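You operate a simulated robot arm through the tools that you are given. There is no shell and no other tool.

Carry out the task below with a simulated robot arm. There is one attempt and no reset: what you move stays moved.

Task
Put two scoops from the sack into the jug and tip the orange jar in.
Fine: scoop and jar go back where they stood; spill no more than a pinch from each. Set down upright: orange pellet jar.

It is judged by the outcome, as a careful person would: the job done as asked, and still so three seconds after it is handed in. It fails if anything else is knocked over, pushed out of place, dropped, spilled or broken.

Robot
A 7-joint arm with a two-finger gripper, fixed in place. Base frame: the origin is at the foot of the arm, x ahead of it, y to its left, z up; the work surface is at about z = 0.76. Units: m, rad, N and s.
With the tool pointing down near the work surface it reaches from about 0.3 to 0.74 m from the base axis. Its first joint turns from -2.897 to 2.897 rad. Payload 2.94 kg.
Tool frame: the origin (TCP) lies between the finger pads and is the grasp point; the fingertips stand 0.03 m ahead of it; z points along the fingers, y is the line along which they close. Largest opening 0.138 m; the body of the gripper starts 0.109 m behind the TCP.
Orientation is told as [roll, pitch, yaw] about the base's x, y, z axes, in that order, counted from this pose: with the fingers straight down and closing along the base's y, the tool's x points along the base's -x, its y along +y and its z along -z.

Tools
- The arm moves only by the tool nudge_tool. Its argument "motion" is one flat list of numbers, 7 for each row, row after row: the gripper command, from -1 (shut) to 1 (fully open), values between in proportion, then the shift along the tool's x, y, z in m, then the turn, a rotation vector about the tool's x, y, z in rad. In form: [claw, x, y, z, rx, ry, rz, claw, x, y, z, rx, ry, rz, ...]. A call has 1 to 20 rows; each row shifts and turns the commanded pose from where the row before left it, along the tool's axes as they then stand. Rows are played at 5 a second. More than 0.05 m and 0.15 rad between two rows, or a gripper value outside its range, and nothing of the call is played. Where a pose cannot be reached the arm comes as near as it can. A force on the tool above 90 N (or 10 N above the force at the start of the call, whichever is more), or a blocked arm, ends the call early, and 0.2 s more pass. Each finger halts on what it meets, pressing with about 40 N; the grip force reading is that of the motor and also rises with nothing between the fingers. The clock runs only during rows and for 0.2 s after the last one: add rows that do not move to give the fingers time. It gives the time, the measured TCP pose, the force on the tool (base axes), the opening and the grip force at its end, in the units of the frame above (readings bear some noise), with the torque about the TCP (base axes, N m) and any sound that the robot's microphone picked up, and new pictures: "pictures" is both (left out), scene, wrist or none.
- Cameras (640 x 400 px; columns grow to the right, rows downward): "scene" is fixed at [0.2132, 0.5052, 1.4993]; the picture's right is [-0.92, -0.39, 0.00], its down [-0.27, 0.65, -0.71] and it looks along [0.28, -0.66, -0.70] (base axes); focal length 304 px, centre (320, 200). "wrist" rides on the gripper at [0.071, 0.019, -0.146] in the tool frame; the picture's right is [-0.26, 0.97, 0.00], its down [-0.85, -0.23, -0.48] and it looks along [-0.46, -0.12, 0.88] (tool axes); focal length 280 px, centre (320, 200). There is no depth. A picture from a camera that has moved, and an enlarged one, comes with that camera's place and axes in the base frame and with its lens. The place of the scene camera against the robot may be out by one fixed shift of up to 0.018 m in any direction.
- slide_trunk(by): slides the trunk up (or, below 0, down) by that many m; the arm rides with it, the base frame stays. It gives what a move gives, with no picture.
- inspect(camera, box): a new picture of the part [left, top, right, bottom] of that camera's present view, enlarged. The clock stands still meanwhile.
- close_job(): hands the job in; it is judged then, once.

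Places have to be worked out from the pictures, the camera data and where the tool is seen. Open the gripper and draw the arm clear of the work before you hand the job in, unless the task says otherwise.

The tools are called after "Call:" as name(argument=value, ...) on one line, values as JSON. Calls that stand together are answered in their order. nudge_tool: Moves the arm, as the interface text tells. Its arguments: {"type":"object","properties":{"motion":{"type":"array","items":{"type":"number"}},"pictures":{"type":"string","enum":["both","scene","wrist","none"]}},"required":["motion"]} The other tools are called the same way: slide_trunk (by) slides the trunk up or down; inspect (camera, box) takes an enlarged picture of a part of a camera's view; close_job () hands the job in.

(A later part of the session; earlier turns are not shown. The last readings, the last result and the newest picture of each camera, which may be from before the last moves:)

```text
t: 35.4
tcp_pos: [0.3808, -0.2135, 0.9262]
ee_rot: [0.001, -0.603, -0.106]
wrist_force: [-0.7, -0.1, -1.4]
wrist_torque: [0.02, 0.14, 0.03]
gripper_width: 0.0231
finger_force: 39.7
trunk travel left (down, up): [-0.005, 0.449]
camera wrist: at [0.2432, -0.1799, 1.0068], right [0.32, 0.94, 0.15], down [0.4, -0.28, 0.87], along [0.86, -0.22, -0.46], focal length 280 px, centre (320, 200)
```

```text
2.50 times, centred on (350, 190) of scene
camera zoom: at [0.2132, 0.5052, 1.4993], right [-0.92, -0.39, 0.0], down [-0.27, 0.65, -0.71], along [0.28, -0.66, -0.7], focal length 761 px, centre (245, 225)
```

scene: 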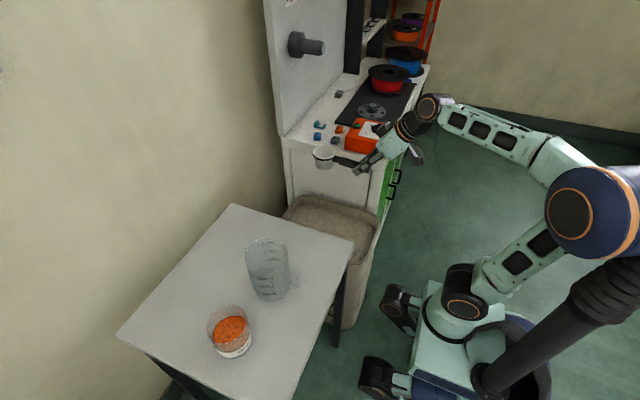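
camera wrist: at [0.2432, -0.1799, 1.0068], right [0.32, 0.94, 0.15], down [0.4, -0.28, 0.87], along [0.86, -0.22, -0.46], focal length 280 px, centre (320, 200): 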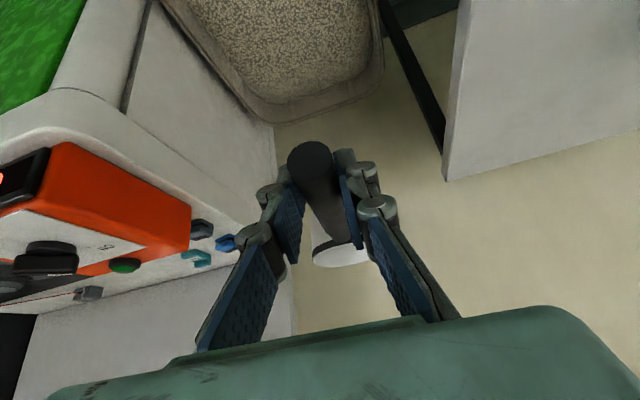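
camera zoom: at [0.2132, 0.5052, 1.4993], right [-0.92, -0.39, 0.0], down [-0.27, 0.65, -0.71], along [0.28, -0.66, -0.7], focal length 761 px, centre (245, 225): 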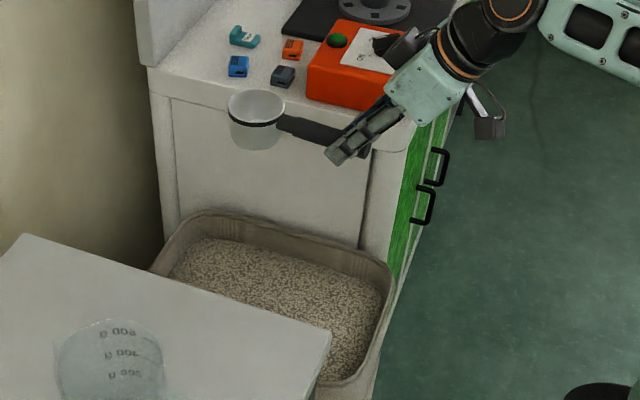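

The TCP projects where the scene picture shows the grip, so both cameras agree well. I'll pitch the cup forward about 50° here, which also points the wrist camera down into the sack.

Call:
nudge_tool(motion=[-1, 0, 0, 0, 0, 0.109, 0, -1, 0, 0, 0, 0, 0.109, 0, -1, 0, 0, 0, 0, 0.109, 0, -1, 0, 0, 0, 0, 0.109, 0, -1, 0, 0, 0, 0, 0.109, 0, -1, 0, 0, 0, 0, 0.109, 0, -1, 0, 0, 0, 0, 0.109, 0, -1, 0, 0, 0, 0, 0.109, 0, -1, 0, 0, 0, 0, 0, 0, -1, 0, 0, 0, 0, 0, 0], pictures="both")

Call:
inspect(camera="scene", box=[260, 110, 440, 270])

Call:
inspect(camera="wrist", box=[140, 0, 500, 240])

```text
t: 37.6
tcp_pos: [0.3772, -0.2136, 0.9277]
ee_rot: [0.002, 0.266, -0.105]
wrist_force: [0.9, 0.4, -1.4]
wrist_torque: [0.01, 0.05, 0.02]
gripper_width: 0.0234
finger_force: 40.0
trunk travel left (down, up): [-0.005, 0.449]
camera wrist: at [0.3503, -0.1909, 1.0886], right [0.35, 0.93, -0.07], down [0.91, -0.33, 0.24], along [0.2, -0.14, -0.97], focal length 280 px, centre (320, 200)
```

scene: 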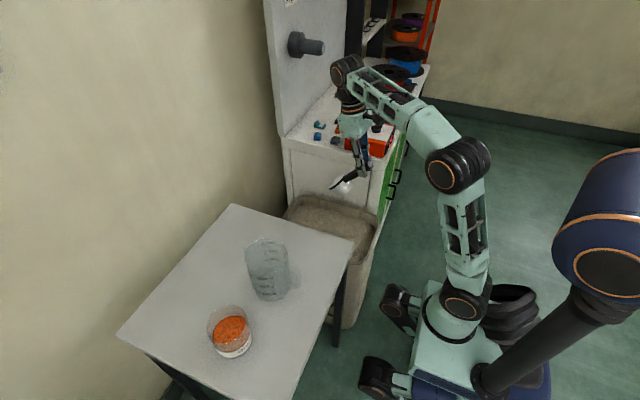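
wrist: 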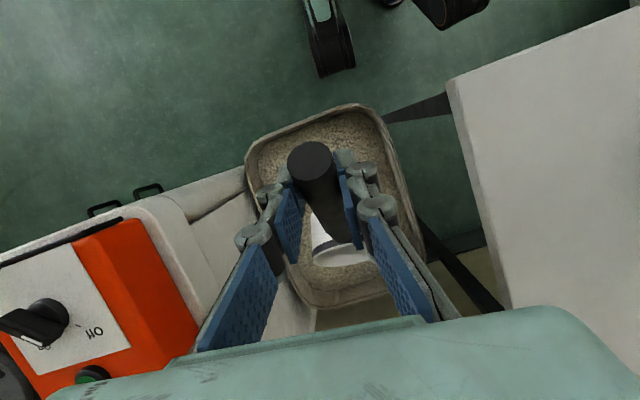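

```text
2.50 times, centred on (350, 190) of scene
camera zoom: at [0.2132, 0.5052, 1.4993], right [-0.92, -0.39, 0.0], down [-0.27, 0.65, -0.71], along [0.28, -0.66, -0.7], focal length 761 px, centre (245, 225)
```

zoom: 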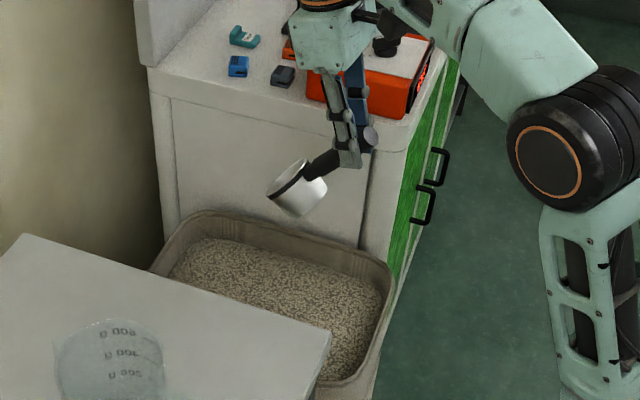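

```text
1.67 times, centred on (320, 120) of wrist
camera zoom: at [0.3503, -0.1909, 1.0886], right [0.35, 0.93, -0.07], down [0.91, -0.33, 0.24], along [0.2, -0.14, -0.97], focal length 467 px, centre (320, 333)
```

zoom: 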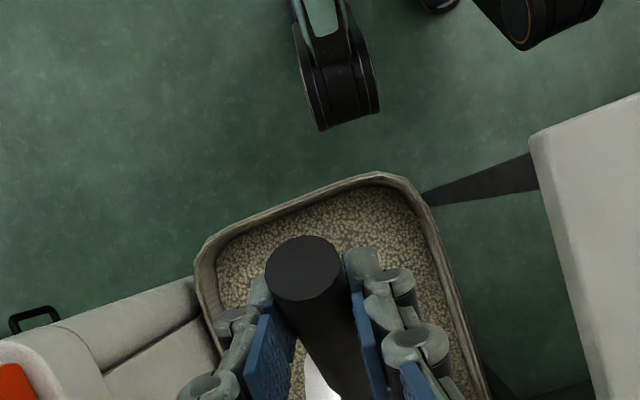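

The rim is now well pinned down: z about 0.60, spanning x 0.32–0.66 and y -0.36 to -0.12, so the pellets lie near 0.55. I'll lower the tilted cup to just above them and look.

Call:
nudge_tool(motion=[-1, -0.00643, -0.0015, 0.0239, 0, 0, 0, -1, -0.00643, -0.0015, 0.0239, 0, 0, 0, -1, -0.00643, -0.0015, 0.0239, 0, 0, 0, -1, -0.00643, -0.0015, 0.0239, 0, 0, 0, -1, -0.00643, -0.0015, 0.0239, 0, 0, 0, -1, -0.00643, -0.0015, 0.0239, 0, 0, 0, -1, -0.00643, -0.0015, 0.0239, 0, 0, 0, -1, -0.00643, -0.0015, 0.0239, 0, 0, 0, -1, 0, 0, 0, 0, 0, 0, -1, 0, 0, 0, 0, 0, 0], pictures="both")

Call:
inspect(camera="scene", box=[270, 140, 410, 270])

Call:
inspect(camera="wrist", box=[140, 0, 540, 340])

```text
t: 39.8
tcp_pos: [0.3767, -0.2253, 0.7318]
ee_rot: [0.003, 0.264, -0.107]
wrist_force: [0.2, -0.7, -1.4]
wrist_torque: [0.01, 0.05, -0.03]
gripper_width: 0.0234
finger_force: 40.3
trunk travel left (down, up): [-0.005, 0.449]
camera wrist: at [0.3479, -0.2035, 0.892], right [0.35, 0.93, -0.07], down [0.91, -0.33, 0.24], along [0.2, -0.14, -0.97], focal length 280 px, centre (320, 200)
```

scene: 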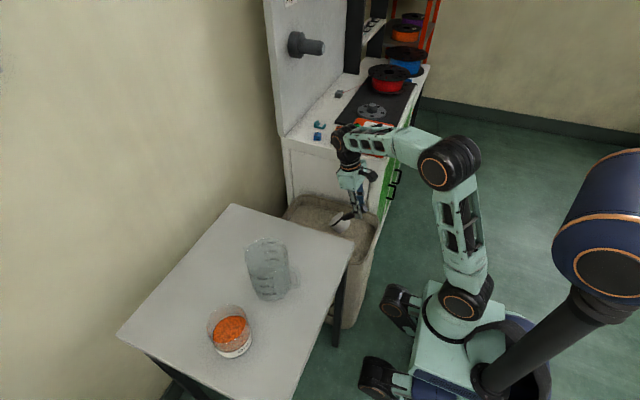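
wrist: 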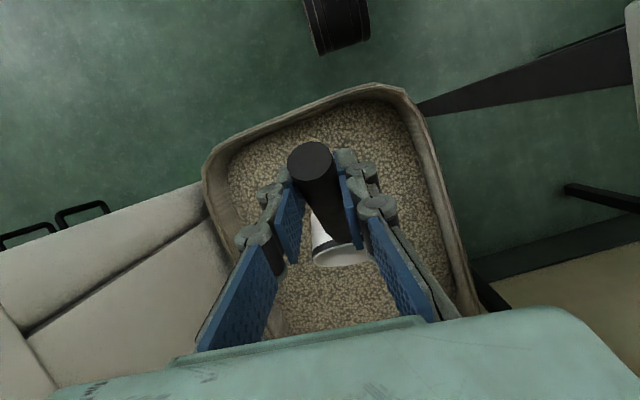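

```text
3.08 times, centred on (340, 205) of scene
camera zoom: at [0.2132, 0.5052, 1.4993], right [-0.92, -0.39, 0.0], down [-0.27, 0.65, -0.71], along [0.28, -0.66, -0.7], focal length 937 px, centre (258, 185)
```

zoom: 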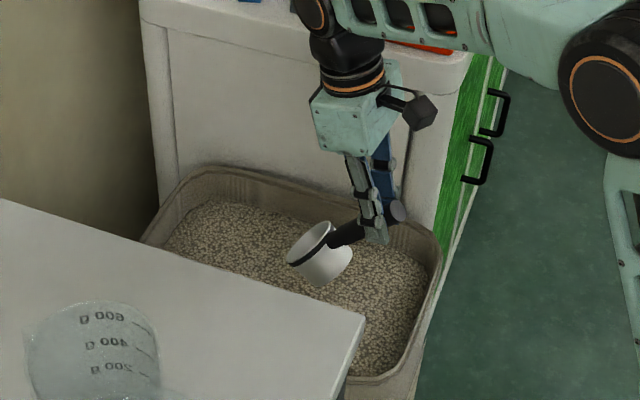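

```text
1.18 times, centred on (340, 170) of wrist
camera zoom: at [0.3479, -0.2035, 0.892], right [0.35, 0.93, -0.07], down [0.91, -0.33, 0.24], along [0.2, -0.14, -0.97], focal length 330 px, centre (296, 235)
```

zoom: 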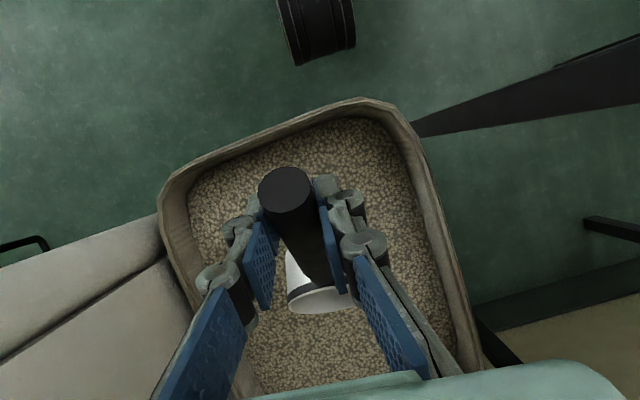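

The cup's lowest corner should be about 3 cm above the pellets and everything is centred in the opening. I'll start the plunge slowly and watch the force.

Call:
nudge_tool(motion=[-1, -0.00395, 0, 0.01448, 0, 0, 0, -1, -0.00395, 0, 0.01448, 0, 0, 0, -1, -0.00395, 0, 0.01448, 0, 0, 0, -1, -0.00395, 0, 0.01448, 0, 0, 0, -1, 0, 0, 0, 0, 0, 0], pictures="scene")

Call:
inspect(camera="scene", box=[290, 160, 400, 260])

```text
t: 41.0
tcp_pos: [0.3734, -0.2243, 0.6701]
ee_rot: [0.001, 0.264, -0.106]
wrist_force: [0.2, -0.1, -1.2]
wrist_torque: [0.0, 0.06, 0.01]
gripper_width: 0.0233
finger_force: 39.8
trunk travel left (down, up): [-0.005, 0.449]
```

scene: 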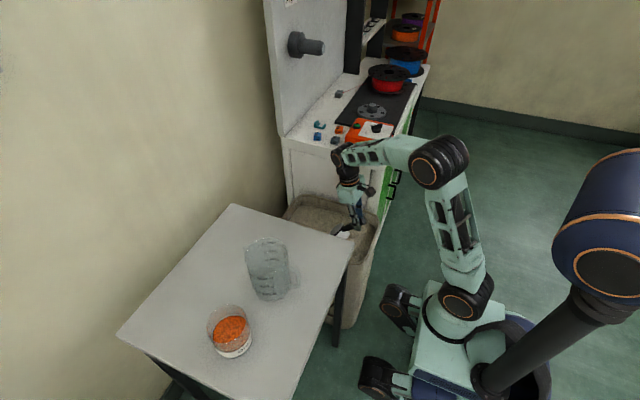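

```text
4.00 times, centred on (345, 210) of scene
camera zoom: at [0.2132, 0.5052, 1.4993], right [-0.92, -0.39, 0.0], down [-0.27, 0.65, -0.71], along [0.28, -0.66, -0.7], focal length 1218 px, centre (220, 160)
```

zoom: 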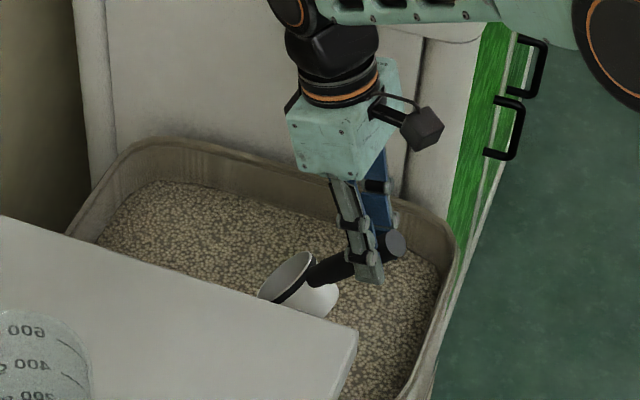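

No contact force shows yet. I'll continue down to submerge the mouth, keeping the steps small.

Call:
nudge_tool(motion=[-1, -0.00395, 0, 0.01448, 0, 0, 0, -1, -0.00395, 0, 0.01448, 0, 0, 0, -1, -0.00395, 0, 0.01448, 0, 0, 0, -1, -0.00395, 0, 0.01448, 0, 0, 0, -1, 0, 0, 0, 0, 0, 0], pictures="both")

Call:
inspect(camera="scene", box=[290, 160, 400, 260])

Call:
inspect(camera="wrist", box=[200, 100, 440, 300])

```text
t: 42.2
tcp_pos: [0.3762, -0.223, 0.6084]
ee_rot: [0.001, 0.265, -0.105]
wrist_force: [0.4, 0.3, -2.4]
wrist_torque: [0.0, 0.1, 0.05]
gripper_width: 0.0232
finger_force: 40.7
trunk travel left (down, up): [-0.005, 0.449]
camera wrist: at [0.3477, -0.2018, 0.7695], right [0.35, 0.93, -0.07], down [0.91, -0.33, 0.24], along [0.2, -0.14, -0.97], focal length 280 px, centre (320, 200)
```

scene: 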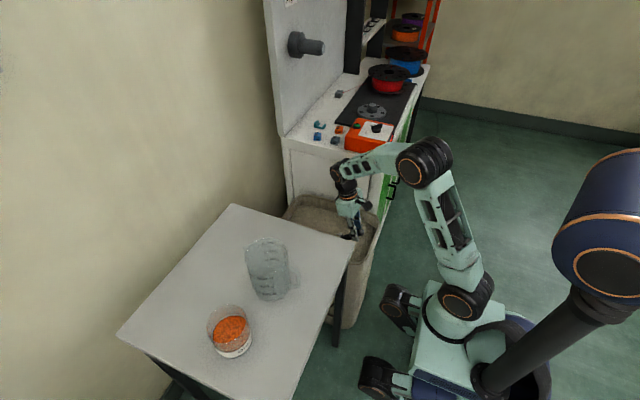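
wrist: 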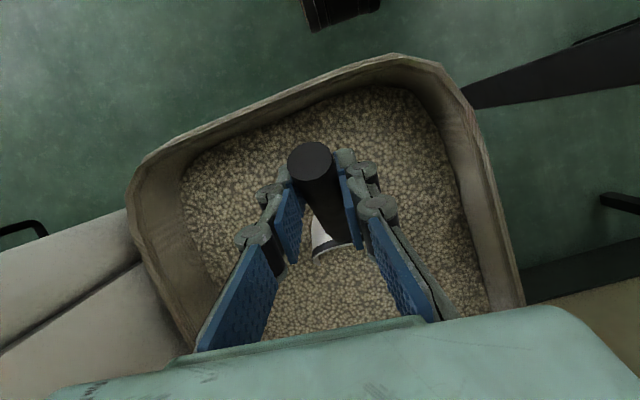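

```text
4.00 times, centred on (345, 210) of scene
camera zoom: at [0.2132, 0.5052, 1.4993], right [-0.92, -0.39, 0.0], down [-0.27, 0.65, -0.71], along [0.28, -0.66, -0.7], focal length 1218 px, centre (220, 160)
```

zoom: 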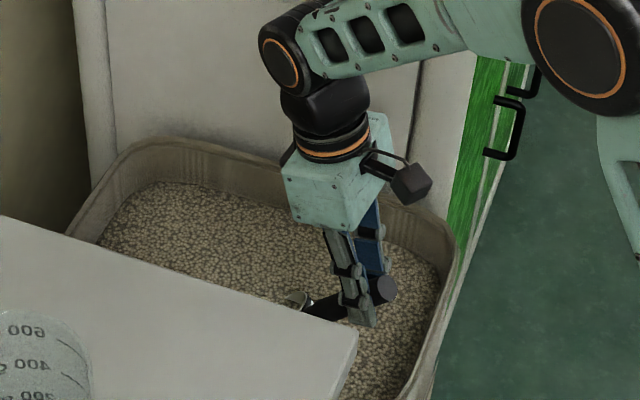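

```text
2.00 times, centred on (320, 200) of wrist
camera zoom: at [0.3477, -0.2018, 0.7695], right [0.35, 0.93, -0.07], down [0.91, -0.33, 0.24], along [0.2, -0.14, -0.97], focal length 561 px, centre (320, 200)
```

zoom: 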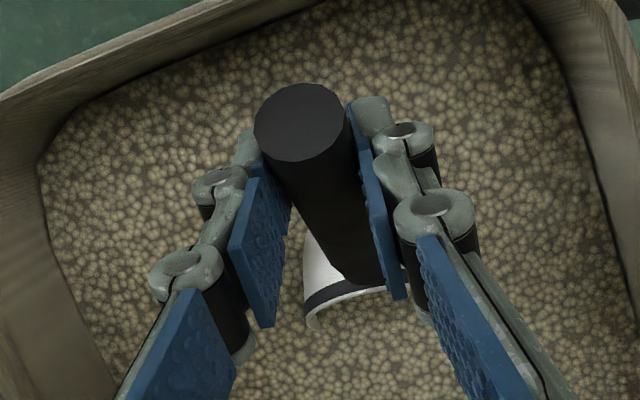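

The mouth is entering the pellets and the sack surface stays calm. I'll sweep forward and down while levelling the cup to about 8° nose-down.

Call:
nudge_tool(motion=[-1, -0.0059, 0, 0.0078, 0, -0.0916, 0, -1, -0.0051, 0, 0.0083, 0, -0.0916, 0, -1, -0.0043, 0, 0.0088, 0, -0.0916, 0, -1, -0.0035, 0, 0.0091, 0, -0.0916, 0, -1, -0.0027, 0, 0.0094, 0, -0.0916, 0, -1, -0.0018, 0, 0.0096, 0, -0.0916, 0, -1, -0.0009, 0, 0.0097, 0, -0.0916, 0, -1, 0, 0, 0.0098, 0, -0.0916, 0, -1, 0, 0, 0, 0, 0, 0, -1, 0, 0, 0, 0, 0, 0], pictures="both")

Call:
inspect(camera="scene", box=[290, 160, 400, 260])

```text
t: 44.4
tcp_pos: [0.4044, -0.2272, 0.5384]
ee_rot: [0.0, -0.469, -0.106]
wrist_force: [0.8, 0.0, -2.1]
wrist_torque: [0.02, 0.23, 0.0]
gripper_width: 0.0232
finger_force: 39.9
trunk travel left (down, up): [-0.005, 0.449]
camera wrist: at [0.2783, -0.1948, 0.6374], right [0.33, 0.93, 0.12], down [0.52, -0.29, 0.81], along [0.79, -0.21, -0.58], focal length 280 px, centre (320, 200)
```

scene: 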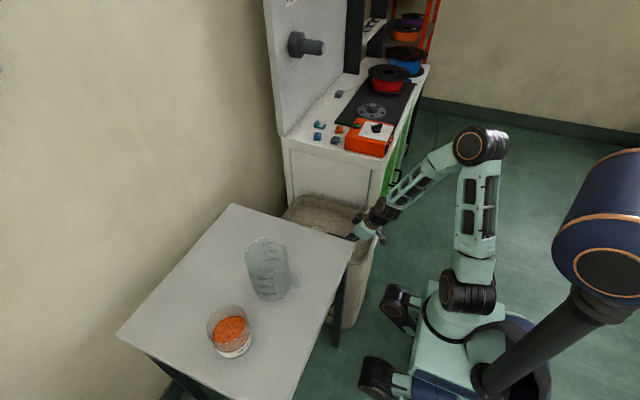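
wrist: 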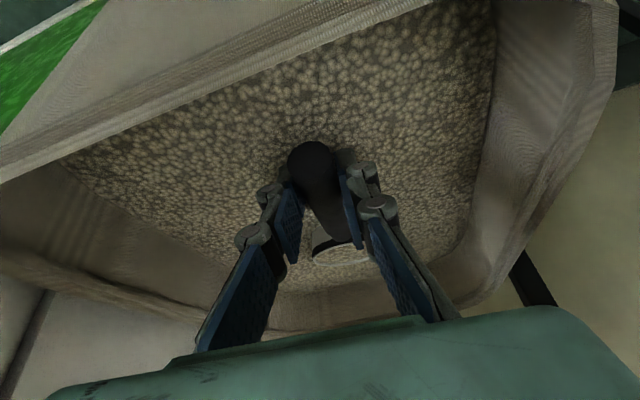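

```text
4.00 times, centred on (345, 210) of scene
camera zoom: at [0.2132, 0.5052, 1.4993], right [-0.92, -0.39, 0.0], down [-0.27, 0.65, -0.71], along [0.28, -0.66, -0.7], focal length 1218 px, centre (220, 160)
```

zoom: 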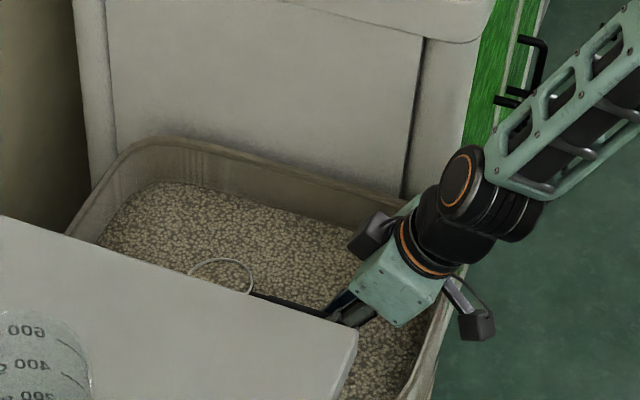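

The rim ring sits at the surface full of pellets. I'll level fully while lifting slowly.

Call:
nudge_tool(motion=[-1, -0.0046, 0, -0.0089, 0, -0.017, 0, -1, -0.0047, 0, -0.0088, 0, -0.017, 0, -1, -0.0048, 0, -0.0087, 0, -0.017, 0, -1, -0.005, 0, -0.0086, 0, -0.017, 0, -1, -0.0051, 0, -0.0085, 0, -0.017, 0, -1, -0.0053, 0, -0.0085, 0, -0.017, 0, -1, -0.0054, 0, -0.0084, 0, -0.017, 0, -1, -0.0055, 0, -0.0083, 0, -0.018, 0, -1, -0.0057, 0, -0.0082, 0, 0, 0, -1, -0.0057, 0, -0.0082, 0, 0, 0, -1, -0.0057, 0, -0.0082, 0, 0, 0, -1, -0.0057, 0, -0.0082, 0, 0, 0, -1, 0, 0, 0, 0, 0, 0, -1, 0, 0, 0, 0, 0, 0], pictures="both")

Call:
inspect(camera="scene", box=[290, 140, 400, 240])

Call:
inspect(camera="wrist", box=[220, 120, 440, 300])

```text
t: 47.4
tcp_pos: [0.4049, -0.2271, 0.6562]
ee_rot: [0.001, -0.603, -0.105]
wrist_force: [-1.1, 0.5, -2.8]
wrist_torque: [0.04, 0.22, 0.02]
gripper_width: 0.0233
finger_force: 40.3
trunk travel left (down, up): [-0.005, 0.449]
camera wrist: at [0.2668, -0.1931, 0.7372], right [0.32, 0.94, 0.15], down [0.4, -0.28, 0.87], along [0.86, -0.22, -0.46], focal length 280 px, centre (320, 200)
```

scene: 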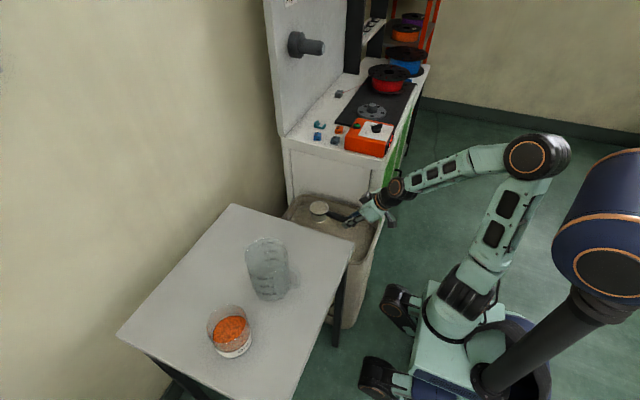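
wrist: 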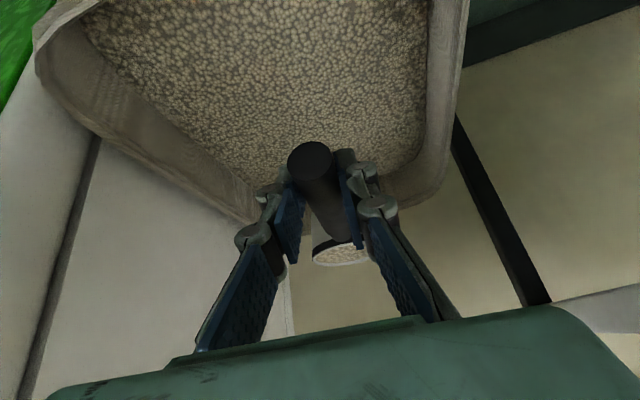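

```text
4.00 times, centred on (345, 190) of scene
camera zoom: at [0.2132, 0.5052, 1.4993], right [-0.92, -0.39, 0.0], down [-0.27, 0.65, -0.71], along [0.28, -0.66, -0.7], focal length 1218 px, centre (220, 240)
```

zoom: 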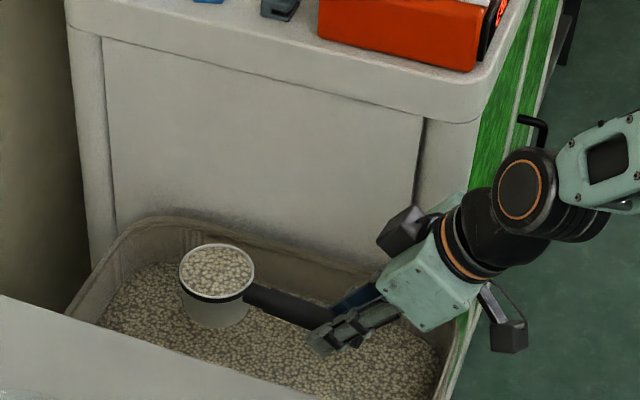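

```text
2.22 times, centred on (330, 210) of wrist
camera zoom: at [0.2668, -0.1931, 0.7372], right [0.32, 0.94, 0.15], down [0.4, -0.28, 0.87], along [0.86, -0.22, -0.46], focal length 623 px, centre (298, 178)
```

zoom: 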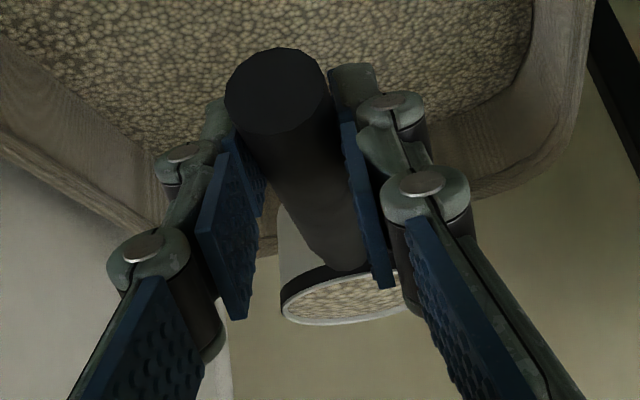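

The scoop came up filled level to the rim, with the load up about 140 g and nothing on the handle. I'll lift it straight up smoothly, and zoom on the jug for a better fix.

Call:
nudge_tool(motion=[-1, -0.006, 0, -0.009, 0, 0, 0, -1, -0.01134, 0, -0.01648, 0, 0, 0, -1, -0.01134, 0, -0.01648, 0, 0, 0, -1, -0.01134, 0, -0.01648, 0, 0, 0, -1, -0.01134, 0, -0.01648, 0, 0, 0, -1, -0.01134, 0, -0.01648, 0, 0, 0, -1, -0.01134, 0, -0.01648, 0, 0, 0, -1, -0.01134, 0, -0.01648, 0, 0, 0, -1, -0.01134, 0, -0.01648, 0, 0, 0, -1, -0.01134, 0, -0.01648, 0, 0, 0, -1, -0.01134, 0, -0.01648, 0, 0, 0, -1, -0.01134, 0, -0.01648, 0, 0, 0, -1, -0.01134, 0, -0.01648, 0, 0, 0, -1, -0.01134, 0, -0.01648, 0, 0, 0, -1, -0.01134, 0, -0.01648, 0, 0, 0, -1, -0.01134, 0, -0.01648, 0, 0, 0, -1, -0.01134, 0, -0.01648, 0, 0, 0, -1, -0.006, 0, -0.009, 0, 0, 0, -1, 0, 0, 0, 0, 0, 0], pictures="both")

Call:
inspect(camera="scene", box=[220, 210, 320, 310])

Call:
inspect(camera="scene", box=[290, 100, 400, 200])

```text
t: 51.4
tcp_pos: [0.403, -0.2275, 0.9993]
ee_rot: [0.001, -0.604, -0.109]
wrist_force: [0.4, 0.1, -3.0]
wrist_torque: [-0.02, 0.22, 0.03]
gripper_width: 0.0239
finger_force: 40.3
trunk travel left (down, up): [-0.005, 0.449]
camera wrist: at [0.2651, -0.1936, 1.0799], right [0.32, 0.94, 0.15], down [0.4, -0.28, 0.87], along [0.86, -0.22, -0.46], focal length 280 px, centre (320, 200)
```

scene: 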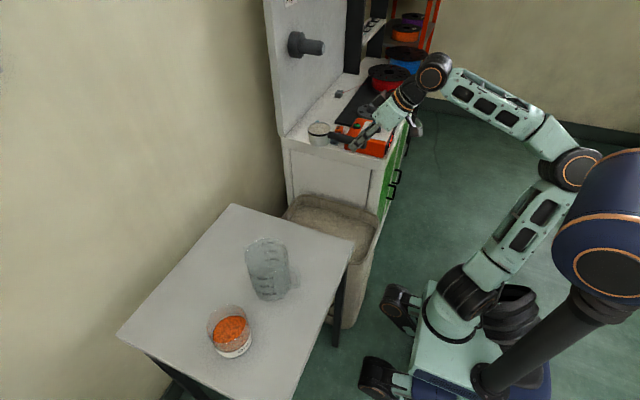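
wrist: 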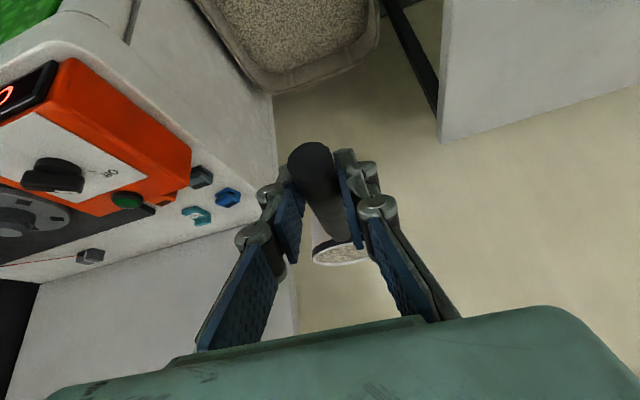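

```text
4.00 times, centred on (270, 260) of scene
camera zoom: at [0.2132, 0.5052, 1.4993], right [-0.92, -0.39, 0.0], down [-0.27, 0.65, -0.71], along [0.28, -0.66, -0.7], focal length 1218 px, centre (520, -40)
```

zoom: 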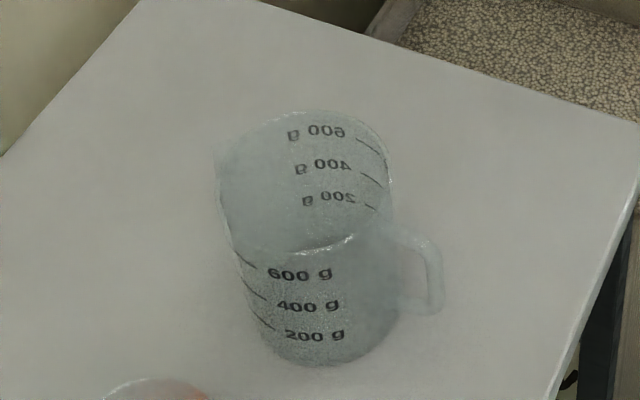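

```text
4.00 times, centred on (345, 150) of scene
camera zoom: at [0.2132, 0.5052, 1.4993], right [-0.92, -0.39, 0.0], down [-0.27, 0.65, -0.71], along [0.28, -0.66, -0.7], focal length 1218 px, centre (220, 400)
```

zoom: 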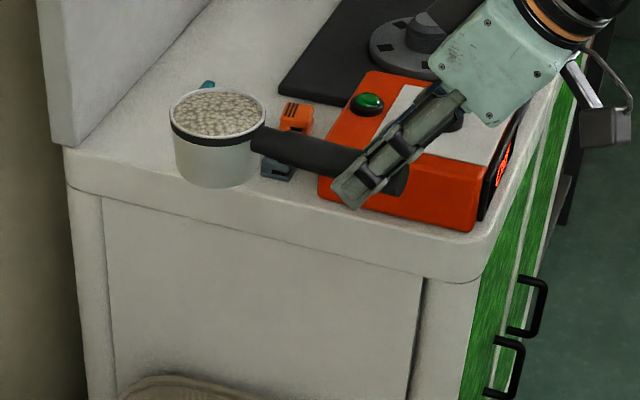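

Cross-checking the scene and wrist rays puts the jug rim at z about 0.89, centred near (0.5015, 0.160) and about 0.105 across. The scoop is full and level, so I'll move it sideways at constant height to y about 0.

Call:
nudge_tool(motion=[-1, 0.0009, 0.01, -0.0006, 0, 0, 0, -1, 0.00182, 0.02056, -0.00125, 0, 0, 0, -1, 0.00182, 0.02056, -0.00125, 0, 0, 0, -1, 0.00182, 0.02056, -0.00125, 0, 0, 0, -1, 0.00182, 0.02056, -0.00125, 0, 0, 0, -1, 0.00182, 0.02056, -0.00125, 0, 0, 0, -1, 0.00182, 0.02056, -0.00125, 0, 0, 0, -1, 0.00182, 0.02056, -0.00125, 0, 0, 0, -1, 0.00182, 0.02056, -0.00125, 0, 0, 0, -1, 0.00182, 0.02056, -0.00125, 0, 0, 0, -1, 0.00182, 0.02056, -0.00125, 0, 0, 0, -1, 0.0009, 0.01, -0.0006, 0, 0, 0, -1, 0, 0, 0, 0, 0, 0], pictures="scene")

```text
t: 54.2
tcp_pos: [0.4026, -0.0019, 0.997]
ee_rot: [0.001, -0.605, -0.109]
wrist_force: [0.1, 1.2, -2.0]
wrist_torque: [0.03, 0.23, 0.04]
gripper_width: 0.0233
finger_force: 39.8
trunk travel left (down, up): [-0.005, 0.449]
```

scene: 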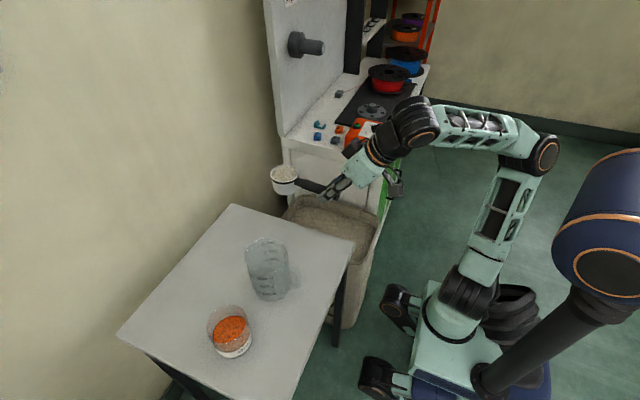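

Tracking is exact and the scoop is still full and level. Now I'll yaw the scoop gently by +0.89 rad about the vertical so the pour can be rolled toward open space.

Call:
nudge_tool(motion=[-1, 0, 0, 0, -0.0231, 0, -0.0335, -1, 0, 0, 0, -0.0462, 0, -0.0669, -1, 0, 0, 0, -0.0462, 0, -0.0669, -1, 0, 0, 0, -0.0462, 0, -0.0669, -1, 0, 0, 0, -0.0462, 0, -0.0669, -1, 0, 0, 0, -0.0462, 0, -0.0669, -1, 0, 0, 0, -0.0462, 0, -0.0669, -1, 0, 0, 0, -0.0462, 0, -0.0669, -1, 0, 0, 0, -0.0462, 0, -0.0669, -1, 0, 0, 0, -0.0462, 0, -0.0669, -1, 0, 0, 0, -0.0462, 0, -0.0669, -1, 0, 0, 0, -0.0231, 0, -0.0335, -1, 0, 0, 0, 0, 0, 0, -1, 0, 0, 0, 0, 0, 0], pictures="both")

Call:
inspect(camera="scene", box=[220, 130, 380, 260])

```text
t: 57.2
tcp_pos: [0.4028, 0.0002, 0.9992]
ee_rot: [0.001, -0.606, 0.786]
wrist_force: [-0.4, -0.1, -2.9]
wrist_torque: [-0.19, 0.19, 0.01]
gripper_width: 0.0234
finger_force: 40.3
trunk travel left (down, up): [-0.005, 0.449]
camera wrist: at [0.2906, -0.0868, 1.079], right [-0.53, 0.83, 0.15], down [0.47, 0.14, 0.87], along [0.71, 0.54, -0.46], focal length 280 px, centre (320, 200)
```

scene: 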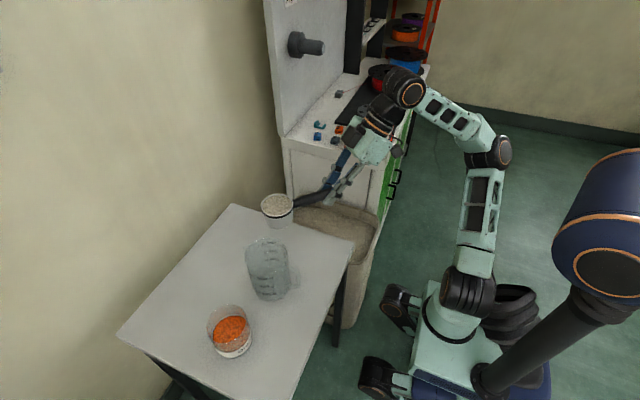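
wrist: 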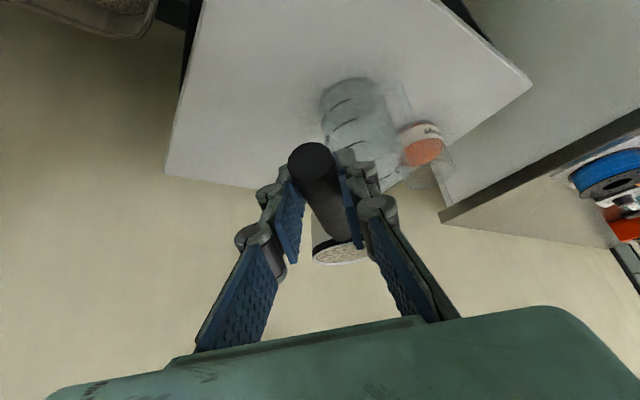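

```text
3.08 times, centred on (300, 195) of scene
camera zoom: at [0.2132, 0.5052, 1.4993], right [-0.92, -0.39, 0.0], down [-0.27, 0.65, -0.71], along [0.28, -0.66, -0.7], focal length 937 px, centre (382, 215)
```

zoom: 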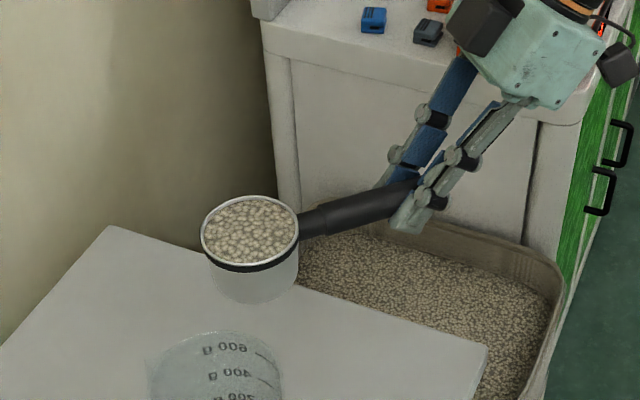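

The cup is at (0.495, 0.091) as predicted, level and brim-full. I'll glide it over the jug mouth, ending about 3.5 cm above the rim.

Call:
nudge_tool(motion=[-1, -0.002, 0.004, 0.0039, 0, 0, 0, -1, -0.00399, 0.00801, 0.0078, 0, 0, 0, -1, -0.00399, 0.00801, 0.0078, 0, 0, 0, -1, -0.00399, 0.00801, 0.0078, 0, 0, 0, -1, -0.00399, 0.00801, 0.0078, 0, 0, 0, -1, -0.00399, 0.00801, 0.0078, 0, 0, 0, -1, -0.00399, 0.00801, 0.0078, 0, 0, 0, -1, -0.002, 0.004, 0.0039, 0, 0, 0, -1, 0, 0, 0, 0, 0, 0, -1, 0, 0, 0, 0, 0, 0], pictures="both")

Call:
inspect(camera="scene", box=[210, 180, 330, 310])

Call:
inspect(camera="wrist", box=[220, 80, 480, 300])

```text
t: 59.4
tcp_pos: [0.3998, 0.0779, 0.9689]
ee_rot: [0.002, -0.606, 0.788]
wrist_force: [0.4, 0.5, -2.4]
wrist_torque: [-0.18, 0.18, 0.0]
gripper_width: 0.0232
finger_force: 40.1
trunk travel left (down, up): [-0.005, 0.449]
camera wrist: at [0.2877, -0.0093, 1.0498], right [-0.53, 0.83, 0.15], down [0.47, 0.14, 0.87], along [0.71, 0.54, -0.46], focal length 280 px, centre (320, 200)
```

scene: 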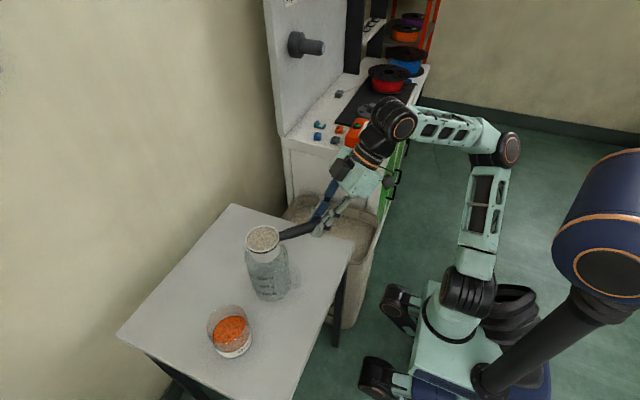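
wrist: 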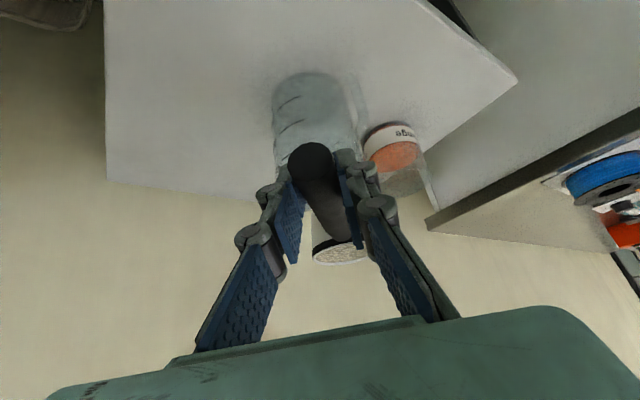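

```text
3.08 times, centred on (270, 245) of scene
camera zoom: at [0.2132, 0.5052, 1.4993], right [-0.92, -0.39, 0.0], down [-0.27, 0.65, -0.71], along [0.28, -0.66, -0.7], focal length 937 px, centre (474, 62)
```

zoom: 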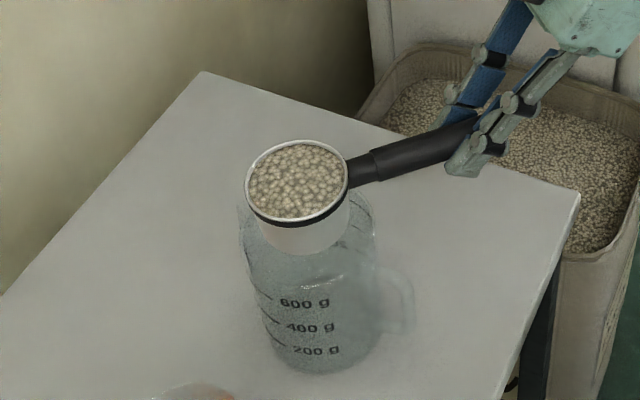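

```text
1.82 times, centred on (350, 190) of wrist
camera zoom: at [0.2877, -0.0093, 1.0498], right [-0.53, 0.83, 0.15], down [0.47, 0.14, 0.87], along [0.71, 0.54, -0.46], focal length 510 px, centre (266, 218)
```

zoom: 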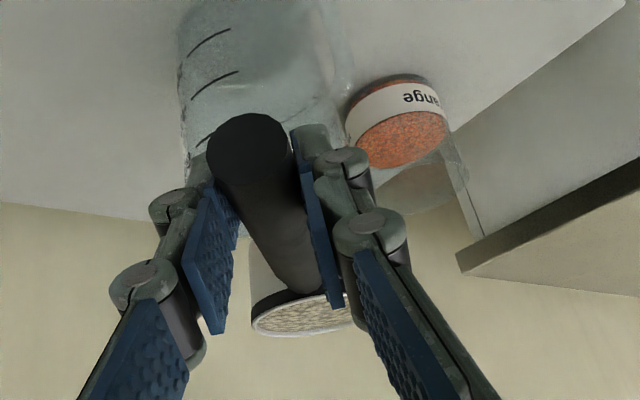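

The cup sits over the jug mouth, offset about 1 cm to the side it will pivot away from, which keeps its lip over the mouth throughout. I'll begin rolling it about the handle axis, slowly.

Call:
nudge_tool(motion=[-1, 0, 0, 0, -0.0412, 0, 0.0284, -1, 0, 0, 0, -0.0658, 0, 0.0454, -1, 0, 0, 0, -0.0658, 0, 0.0454, -1, 0, 0, 0, -0.0658, 0, 0.0454, -1, 0, 0, 0, -0.0658, 0, 0.0454, -1, 0, 0, 0, -0.0658, 0, 0.0454, -1, 0, 0, 0, 0, 0, 0], pictures="scene")

Call:
inspect(camera="scene", box=[210, 180, 330, 310])

```text
t: 61.0
tcp_pos: [0.4008, 0.0782, 0.9701]
ee_rot: [0.534, -0.538, 0.494]
wrist_force: [0.9, 1.0, -2.0]
wrist_torque: [-0.21, 0.15, -0.02]
gripper_width: 0.0236
finger_force: 39.7
trunk travel left (down, up): [-0.005, 0.449]
```

scene: 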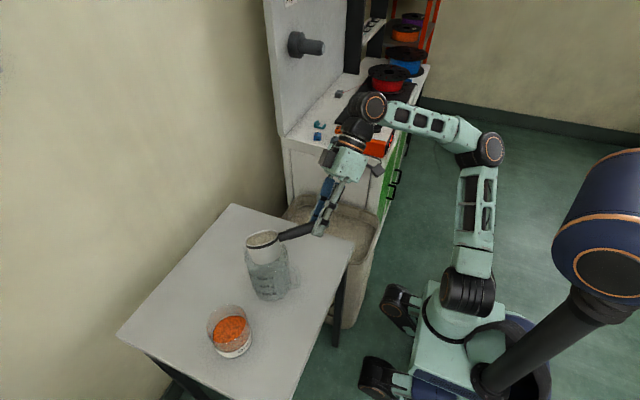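

```text
3.08 times, centred on (270, 245) of scene
camera zoom: at [0.2132, 0.5052, 1.4993], right [-0.92, -0.39, 0.0], down [-0.27, 0.65, -0.71], along [0.28, -0.66, -0.7], focal length 937 px, centre (474, 62)
```

zoom: 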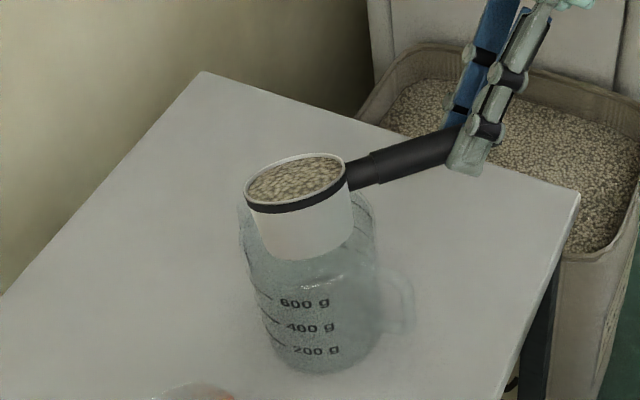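

At roughly 26° of roll nothing has left the cup yet and the TCP has held its position. I'll continue the roll.

Call:
nudge_tool(motion=[-1, 0, 0, 0, -0.0658, 0, 0.0454, -1, 0, 0, 0, -0.0658, 0, 0.0454, -1, 0, 0, 0, -0.0658, 0, 0.0454, -1, 0, 0, 0, -0.0658, 0, 0.0454, -1, 0, 0, 0, 0, 0, 0, -1, 0, 0, 0, 0, 0, 0], pictures="both")

Call:
inspect(camera="scene", box=[210, 180, 330, 310])

```text
t: 62.4
tcp_pos: [0.4007, 0.0773, 0.9691]
ee_rot: [0.869, -0.421, 0.34]
wrist_force: [-0.1, 0.0, -2.2]
wrist_torque: [-0.18, 0.12, -0.05]
gripper_width: 0.0234
finger_force: 40.4
trunk travel left (down, up): [-0.005, 0.449]
camera wrist: at [0.3319, -0.0521, 1.0405], right [-0.27, 0.57, 0.78], down [0.85, -0.24, 0.47], along [0.45, 0.79, -0.42], focal length 280 px, centre (320, 200)
```

scene: 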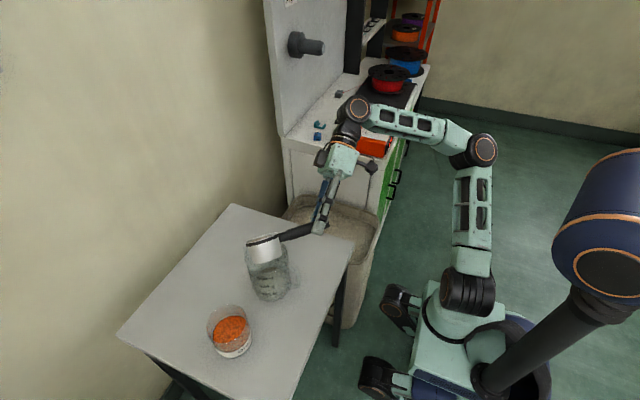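
wrist: 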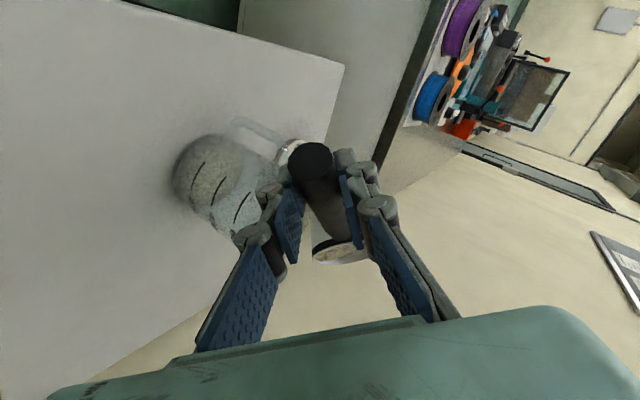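

```text
3.08 times, centred on (270, 245) of scene
camera zoom: at [0.2132, 0.5052, 1.4993], right [-0.92, -0.39, 0.0], down [-0.27, 0.65, -0.71], along [0.28, -0.66, -0.7], focal length 937 px, centre (474, 62)
```

zoom: 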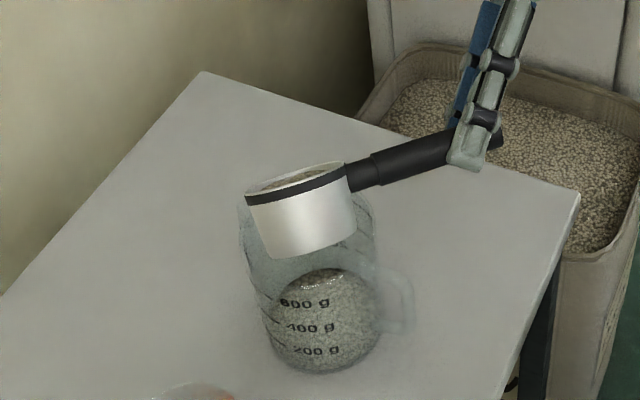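

Pellets are now in the jug with none seen on the table. I'll continue to about 82°.

Call:
nudge_tool(motion=[-1, 0, 0, 0, -0.0782, 0, 0.054, -1, 0, 0, 0, -0.0782, 0, 0.054, -1, 0, 0, 0, -0.0782, 0, 0.054, -1, 0, 0, 0, -0.0782, 0, 0.054, -1, 0, 0, 0, -0.0782, 0, 0.054, -1, 0, 0, 0, -0.0782, 0, 0.054, -1, 0, 0, 0, -0.0782, 0, 0.054, -1, 0, 0, 0, 0, 0, 0], pictures="scene")

Call:
inspect(camera="scene", box=[210, 180, 330, 310])

```text
t: 64.2
tcp_pos: [0.4025, 0.0783, 0.9694]
ee_rot: [1.462, -0.076, 0.189]
wrist_force: [-1.2, 0.0, -1.9]
wrist_torque: [-0.16, 0.09, 0.0]
gripper_width: 0.0233
finger_force: 40.2
trunk travel left (down, up): [-0.005, 0.449]
```

scene: 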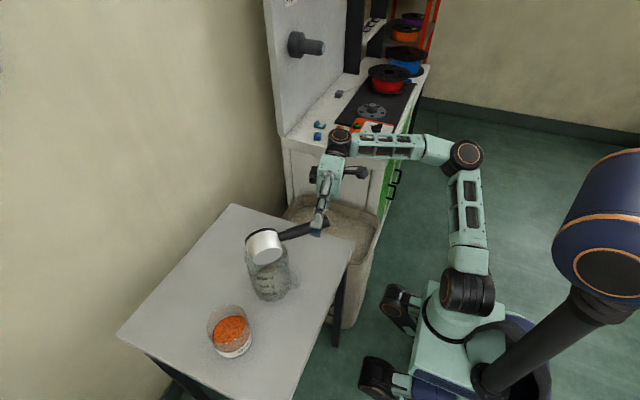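

```text
3.08 times, centred on (270, 245) of scene
camera zoom: at [0.2132, 0.5052, 1.4993], right [-0.92, -0.39, 0.0], down [-0.27, 0.65, -0.71], along [0.28, -0.66, -0.7], focal length 937 px, centre (474, 62)
```

zoom: 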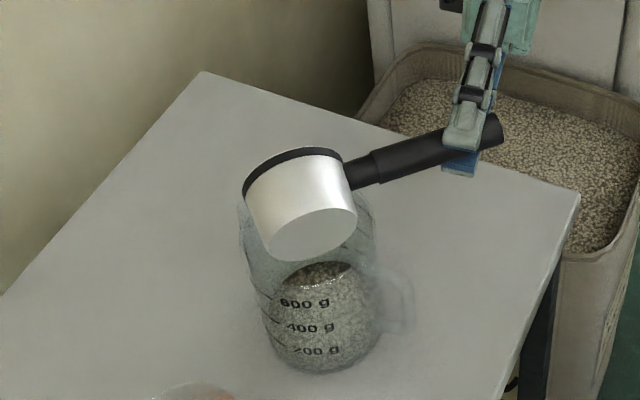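

It's pouring cleanly and the arm is well inside its range. I'll finish the roll to about 120° and hold so the cup empties.

Call:
nudge_tool(motion=[-1, 0, 0, 0, -0.0782, 0, 0.054, -1, 0, 0, 0, -0.0782, 0, 0.054, -1, 0, 0, 0, -0.0782, 0, 0.054, -1, 0, 0, 0, -0.0782, 0, 0.054, -1, 0, 0, 0, -0.0782, 0, 0.054, -1, 0, 0, 0, -0.0782, 0, 0.054, -1, 0, 0, 0, -0.0782, 0, 0.054, -1, 0, 0, 0, 0, 0, 0, -1, 0, 0, 0, 0, 0, 0, -1, 0, 0, 0, 0, 0, 0], pictures="both")

Call:
inspect(camera="scene", box=[210, 180, 330, 310])

```text
t: 66.4
tcp_pos: [0.401, 0.0781, 0.9693]
ee_rot: [2.02, 0.29, 0.252]
wrist_force: [-0.2, 0.7, -0.2]
wrist_torque: [-0.14, 0.08, 0.0]
gripper_width: 0.0231
finger_force: 40.2
trunk travel left (down, up): [-0.005, 0.449]
camera wrist: at [0.3582, -0.078, 0.9463], right [0.59, -0.28, 0.76], down [0.75, -0.14, -0.64], along [0.29, 0.95, 0.13], focal length 280 px, centre (320, 200)
```

scene: 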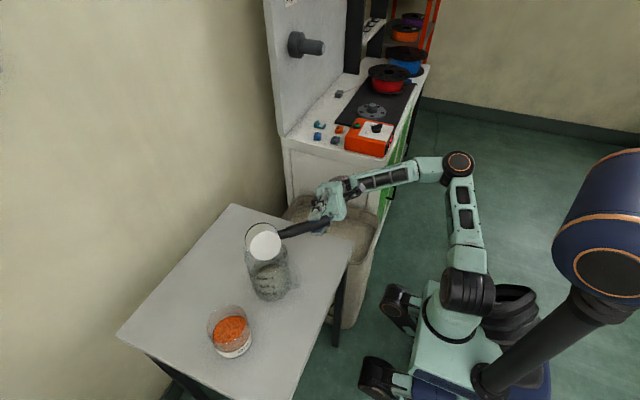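
wrist: 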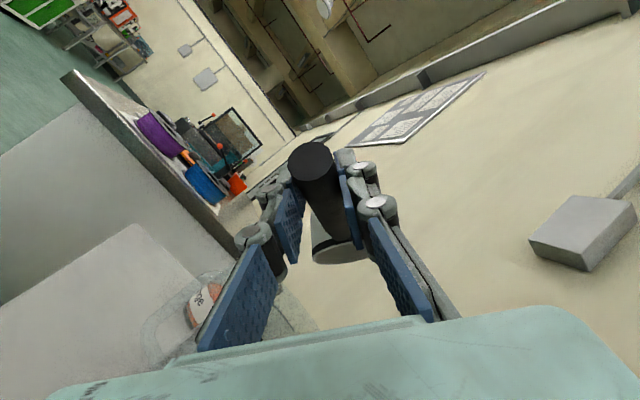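

```text
3.08 times, centred on (270, 245) of scene
camera zoom: at [0.2132, 0.5052, 1.4993], right [-0.92, -0.39, 0.0], down [-0.27, 0.65, -0.71], along [0.28, -0.66, -0.7], focal length 937 px, centre (474, 62)
```

zoom: 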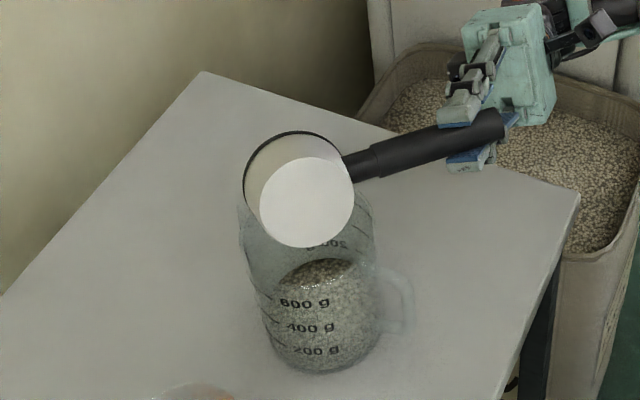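

The cup looks emptied. I'll zoom in from the wrist camera to check that nothing remains inside.

Call:
inspect(camera="wrist", box=[260, 180, 420, 290])

Call:
nudge_tool(motion=[-1, 0, 0, 0, -0.0658, 0, 0.0454, -1, 0, 0, 0, -0.0658, 0, 0.0454, -1, 0, 0, 0, 0, 0, 0, -1, 0, 0, 0, 0, 0, 0, -1, 0, 0, 0, 0, 0, 0], pictures="scene")

```text
3.64 times, centred on (340, 235) of wrist
camera zoom: at [0.3582, -0.078, 0.9463], right [0.59, -0.28, 0.76], down [0.75, -0.14, -0.64], along [0.29, 0.95, 0.13], focal length 1020 px, centre (247, 73)
```

zoom: 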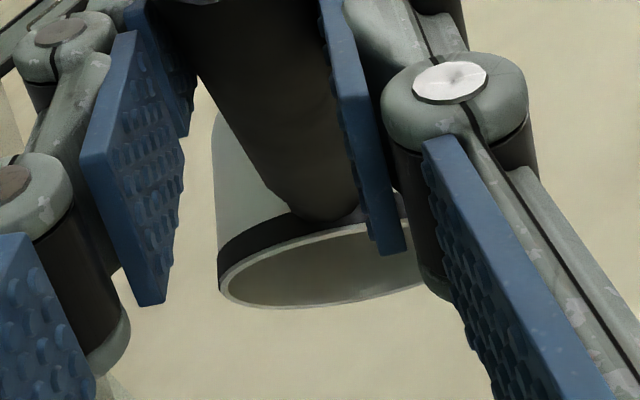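

```text
t: 67.6
tcp_pos: [0.4018, 0.0783, 0.9679]
ee_rot: [2.169, 0.369, 0.299]
wrist_force: [-0.2, 0.3, -0.8]
wrist_torque: [-0.11, 0.07, 0.02]
gripper_width: 0.0232
finger_force: 39.8
trunk travel left (down, up): [-0.005, 0.449]
```

scene: 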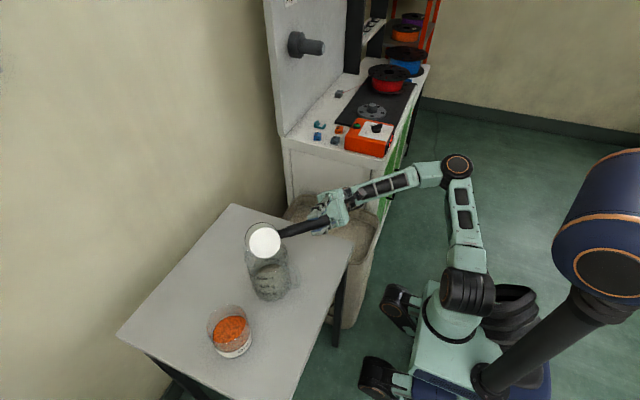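

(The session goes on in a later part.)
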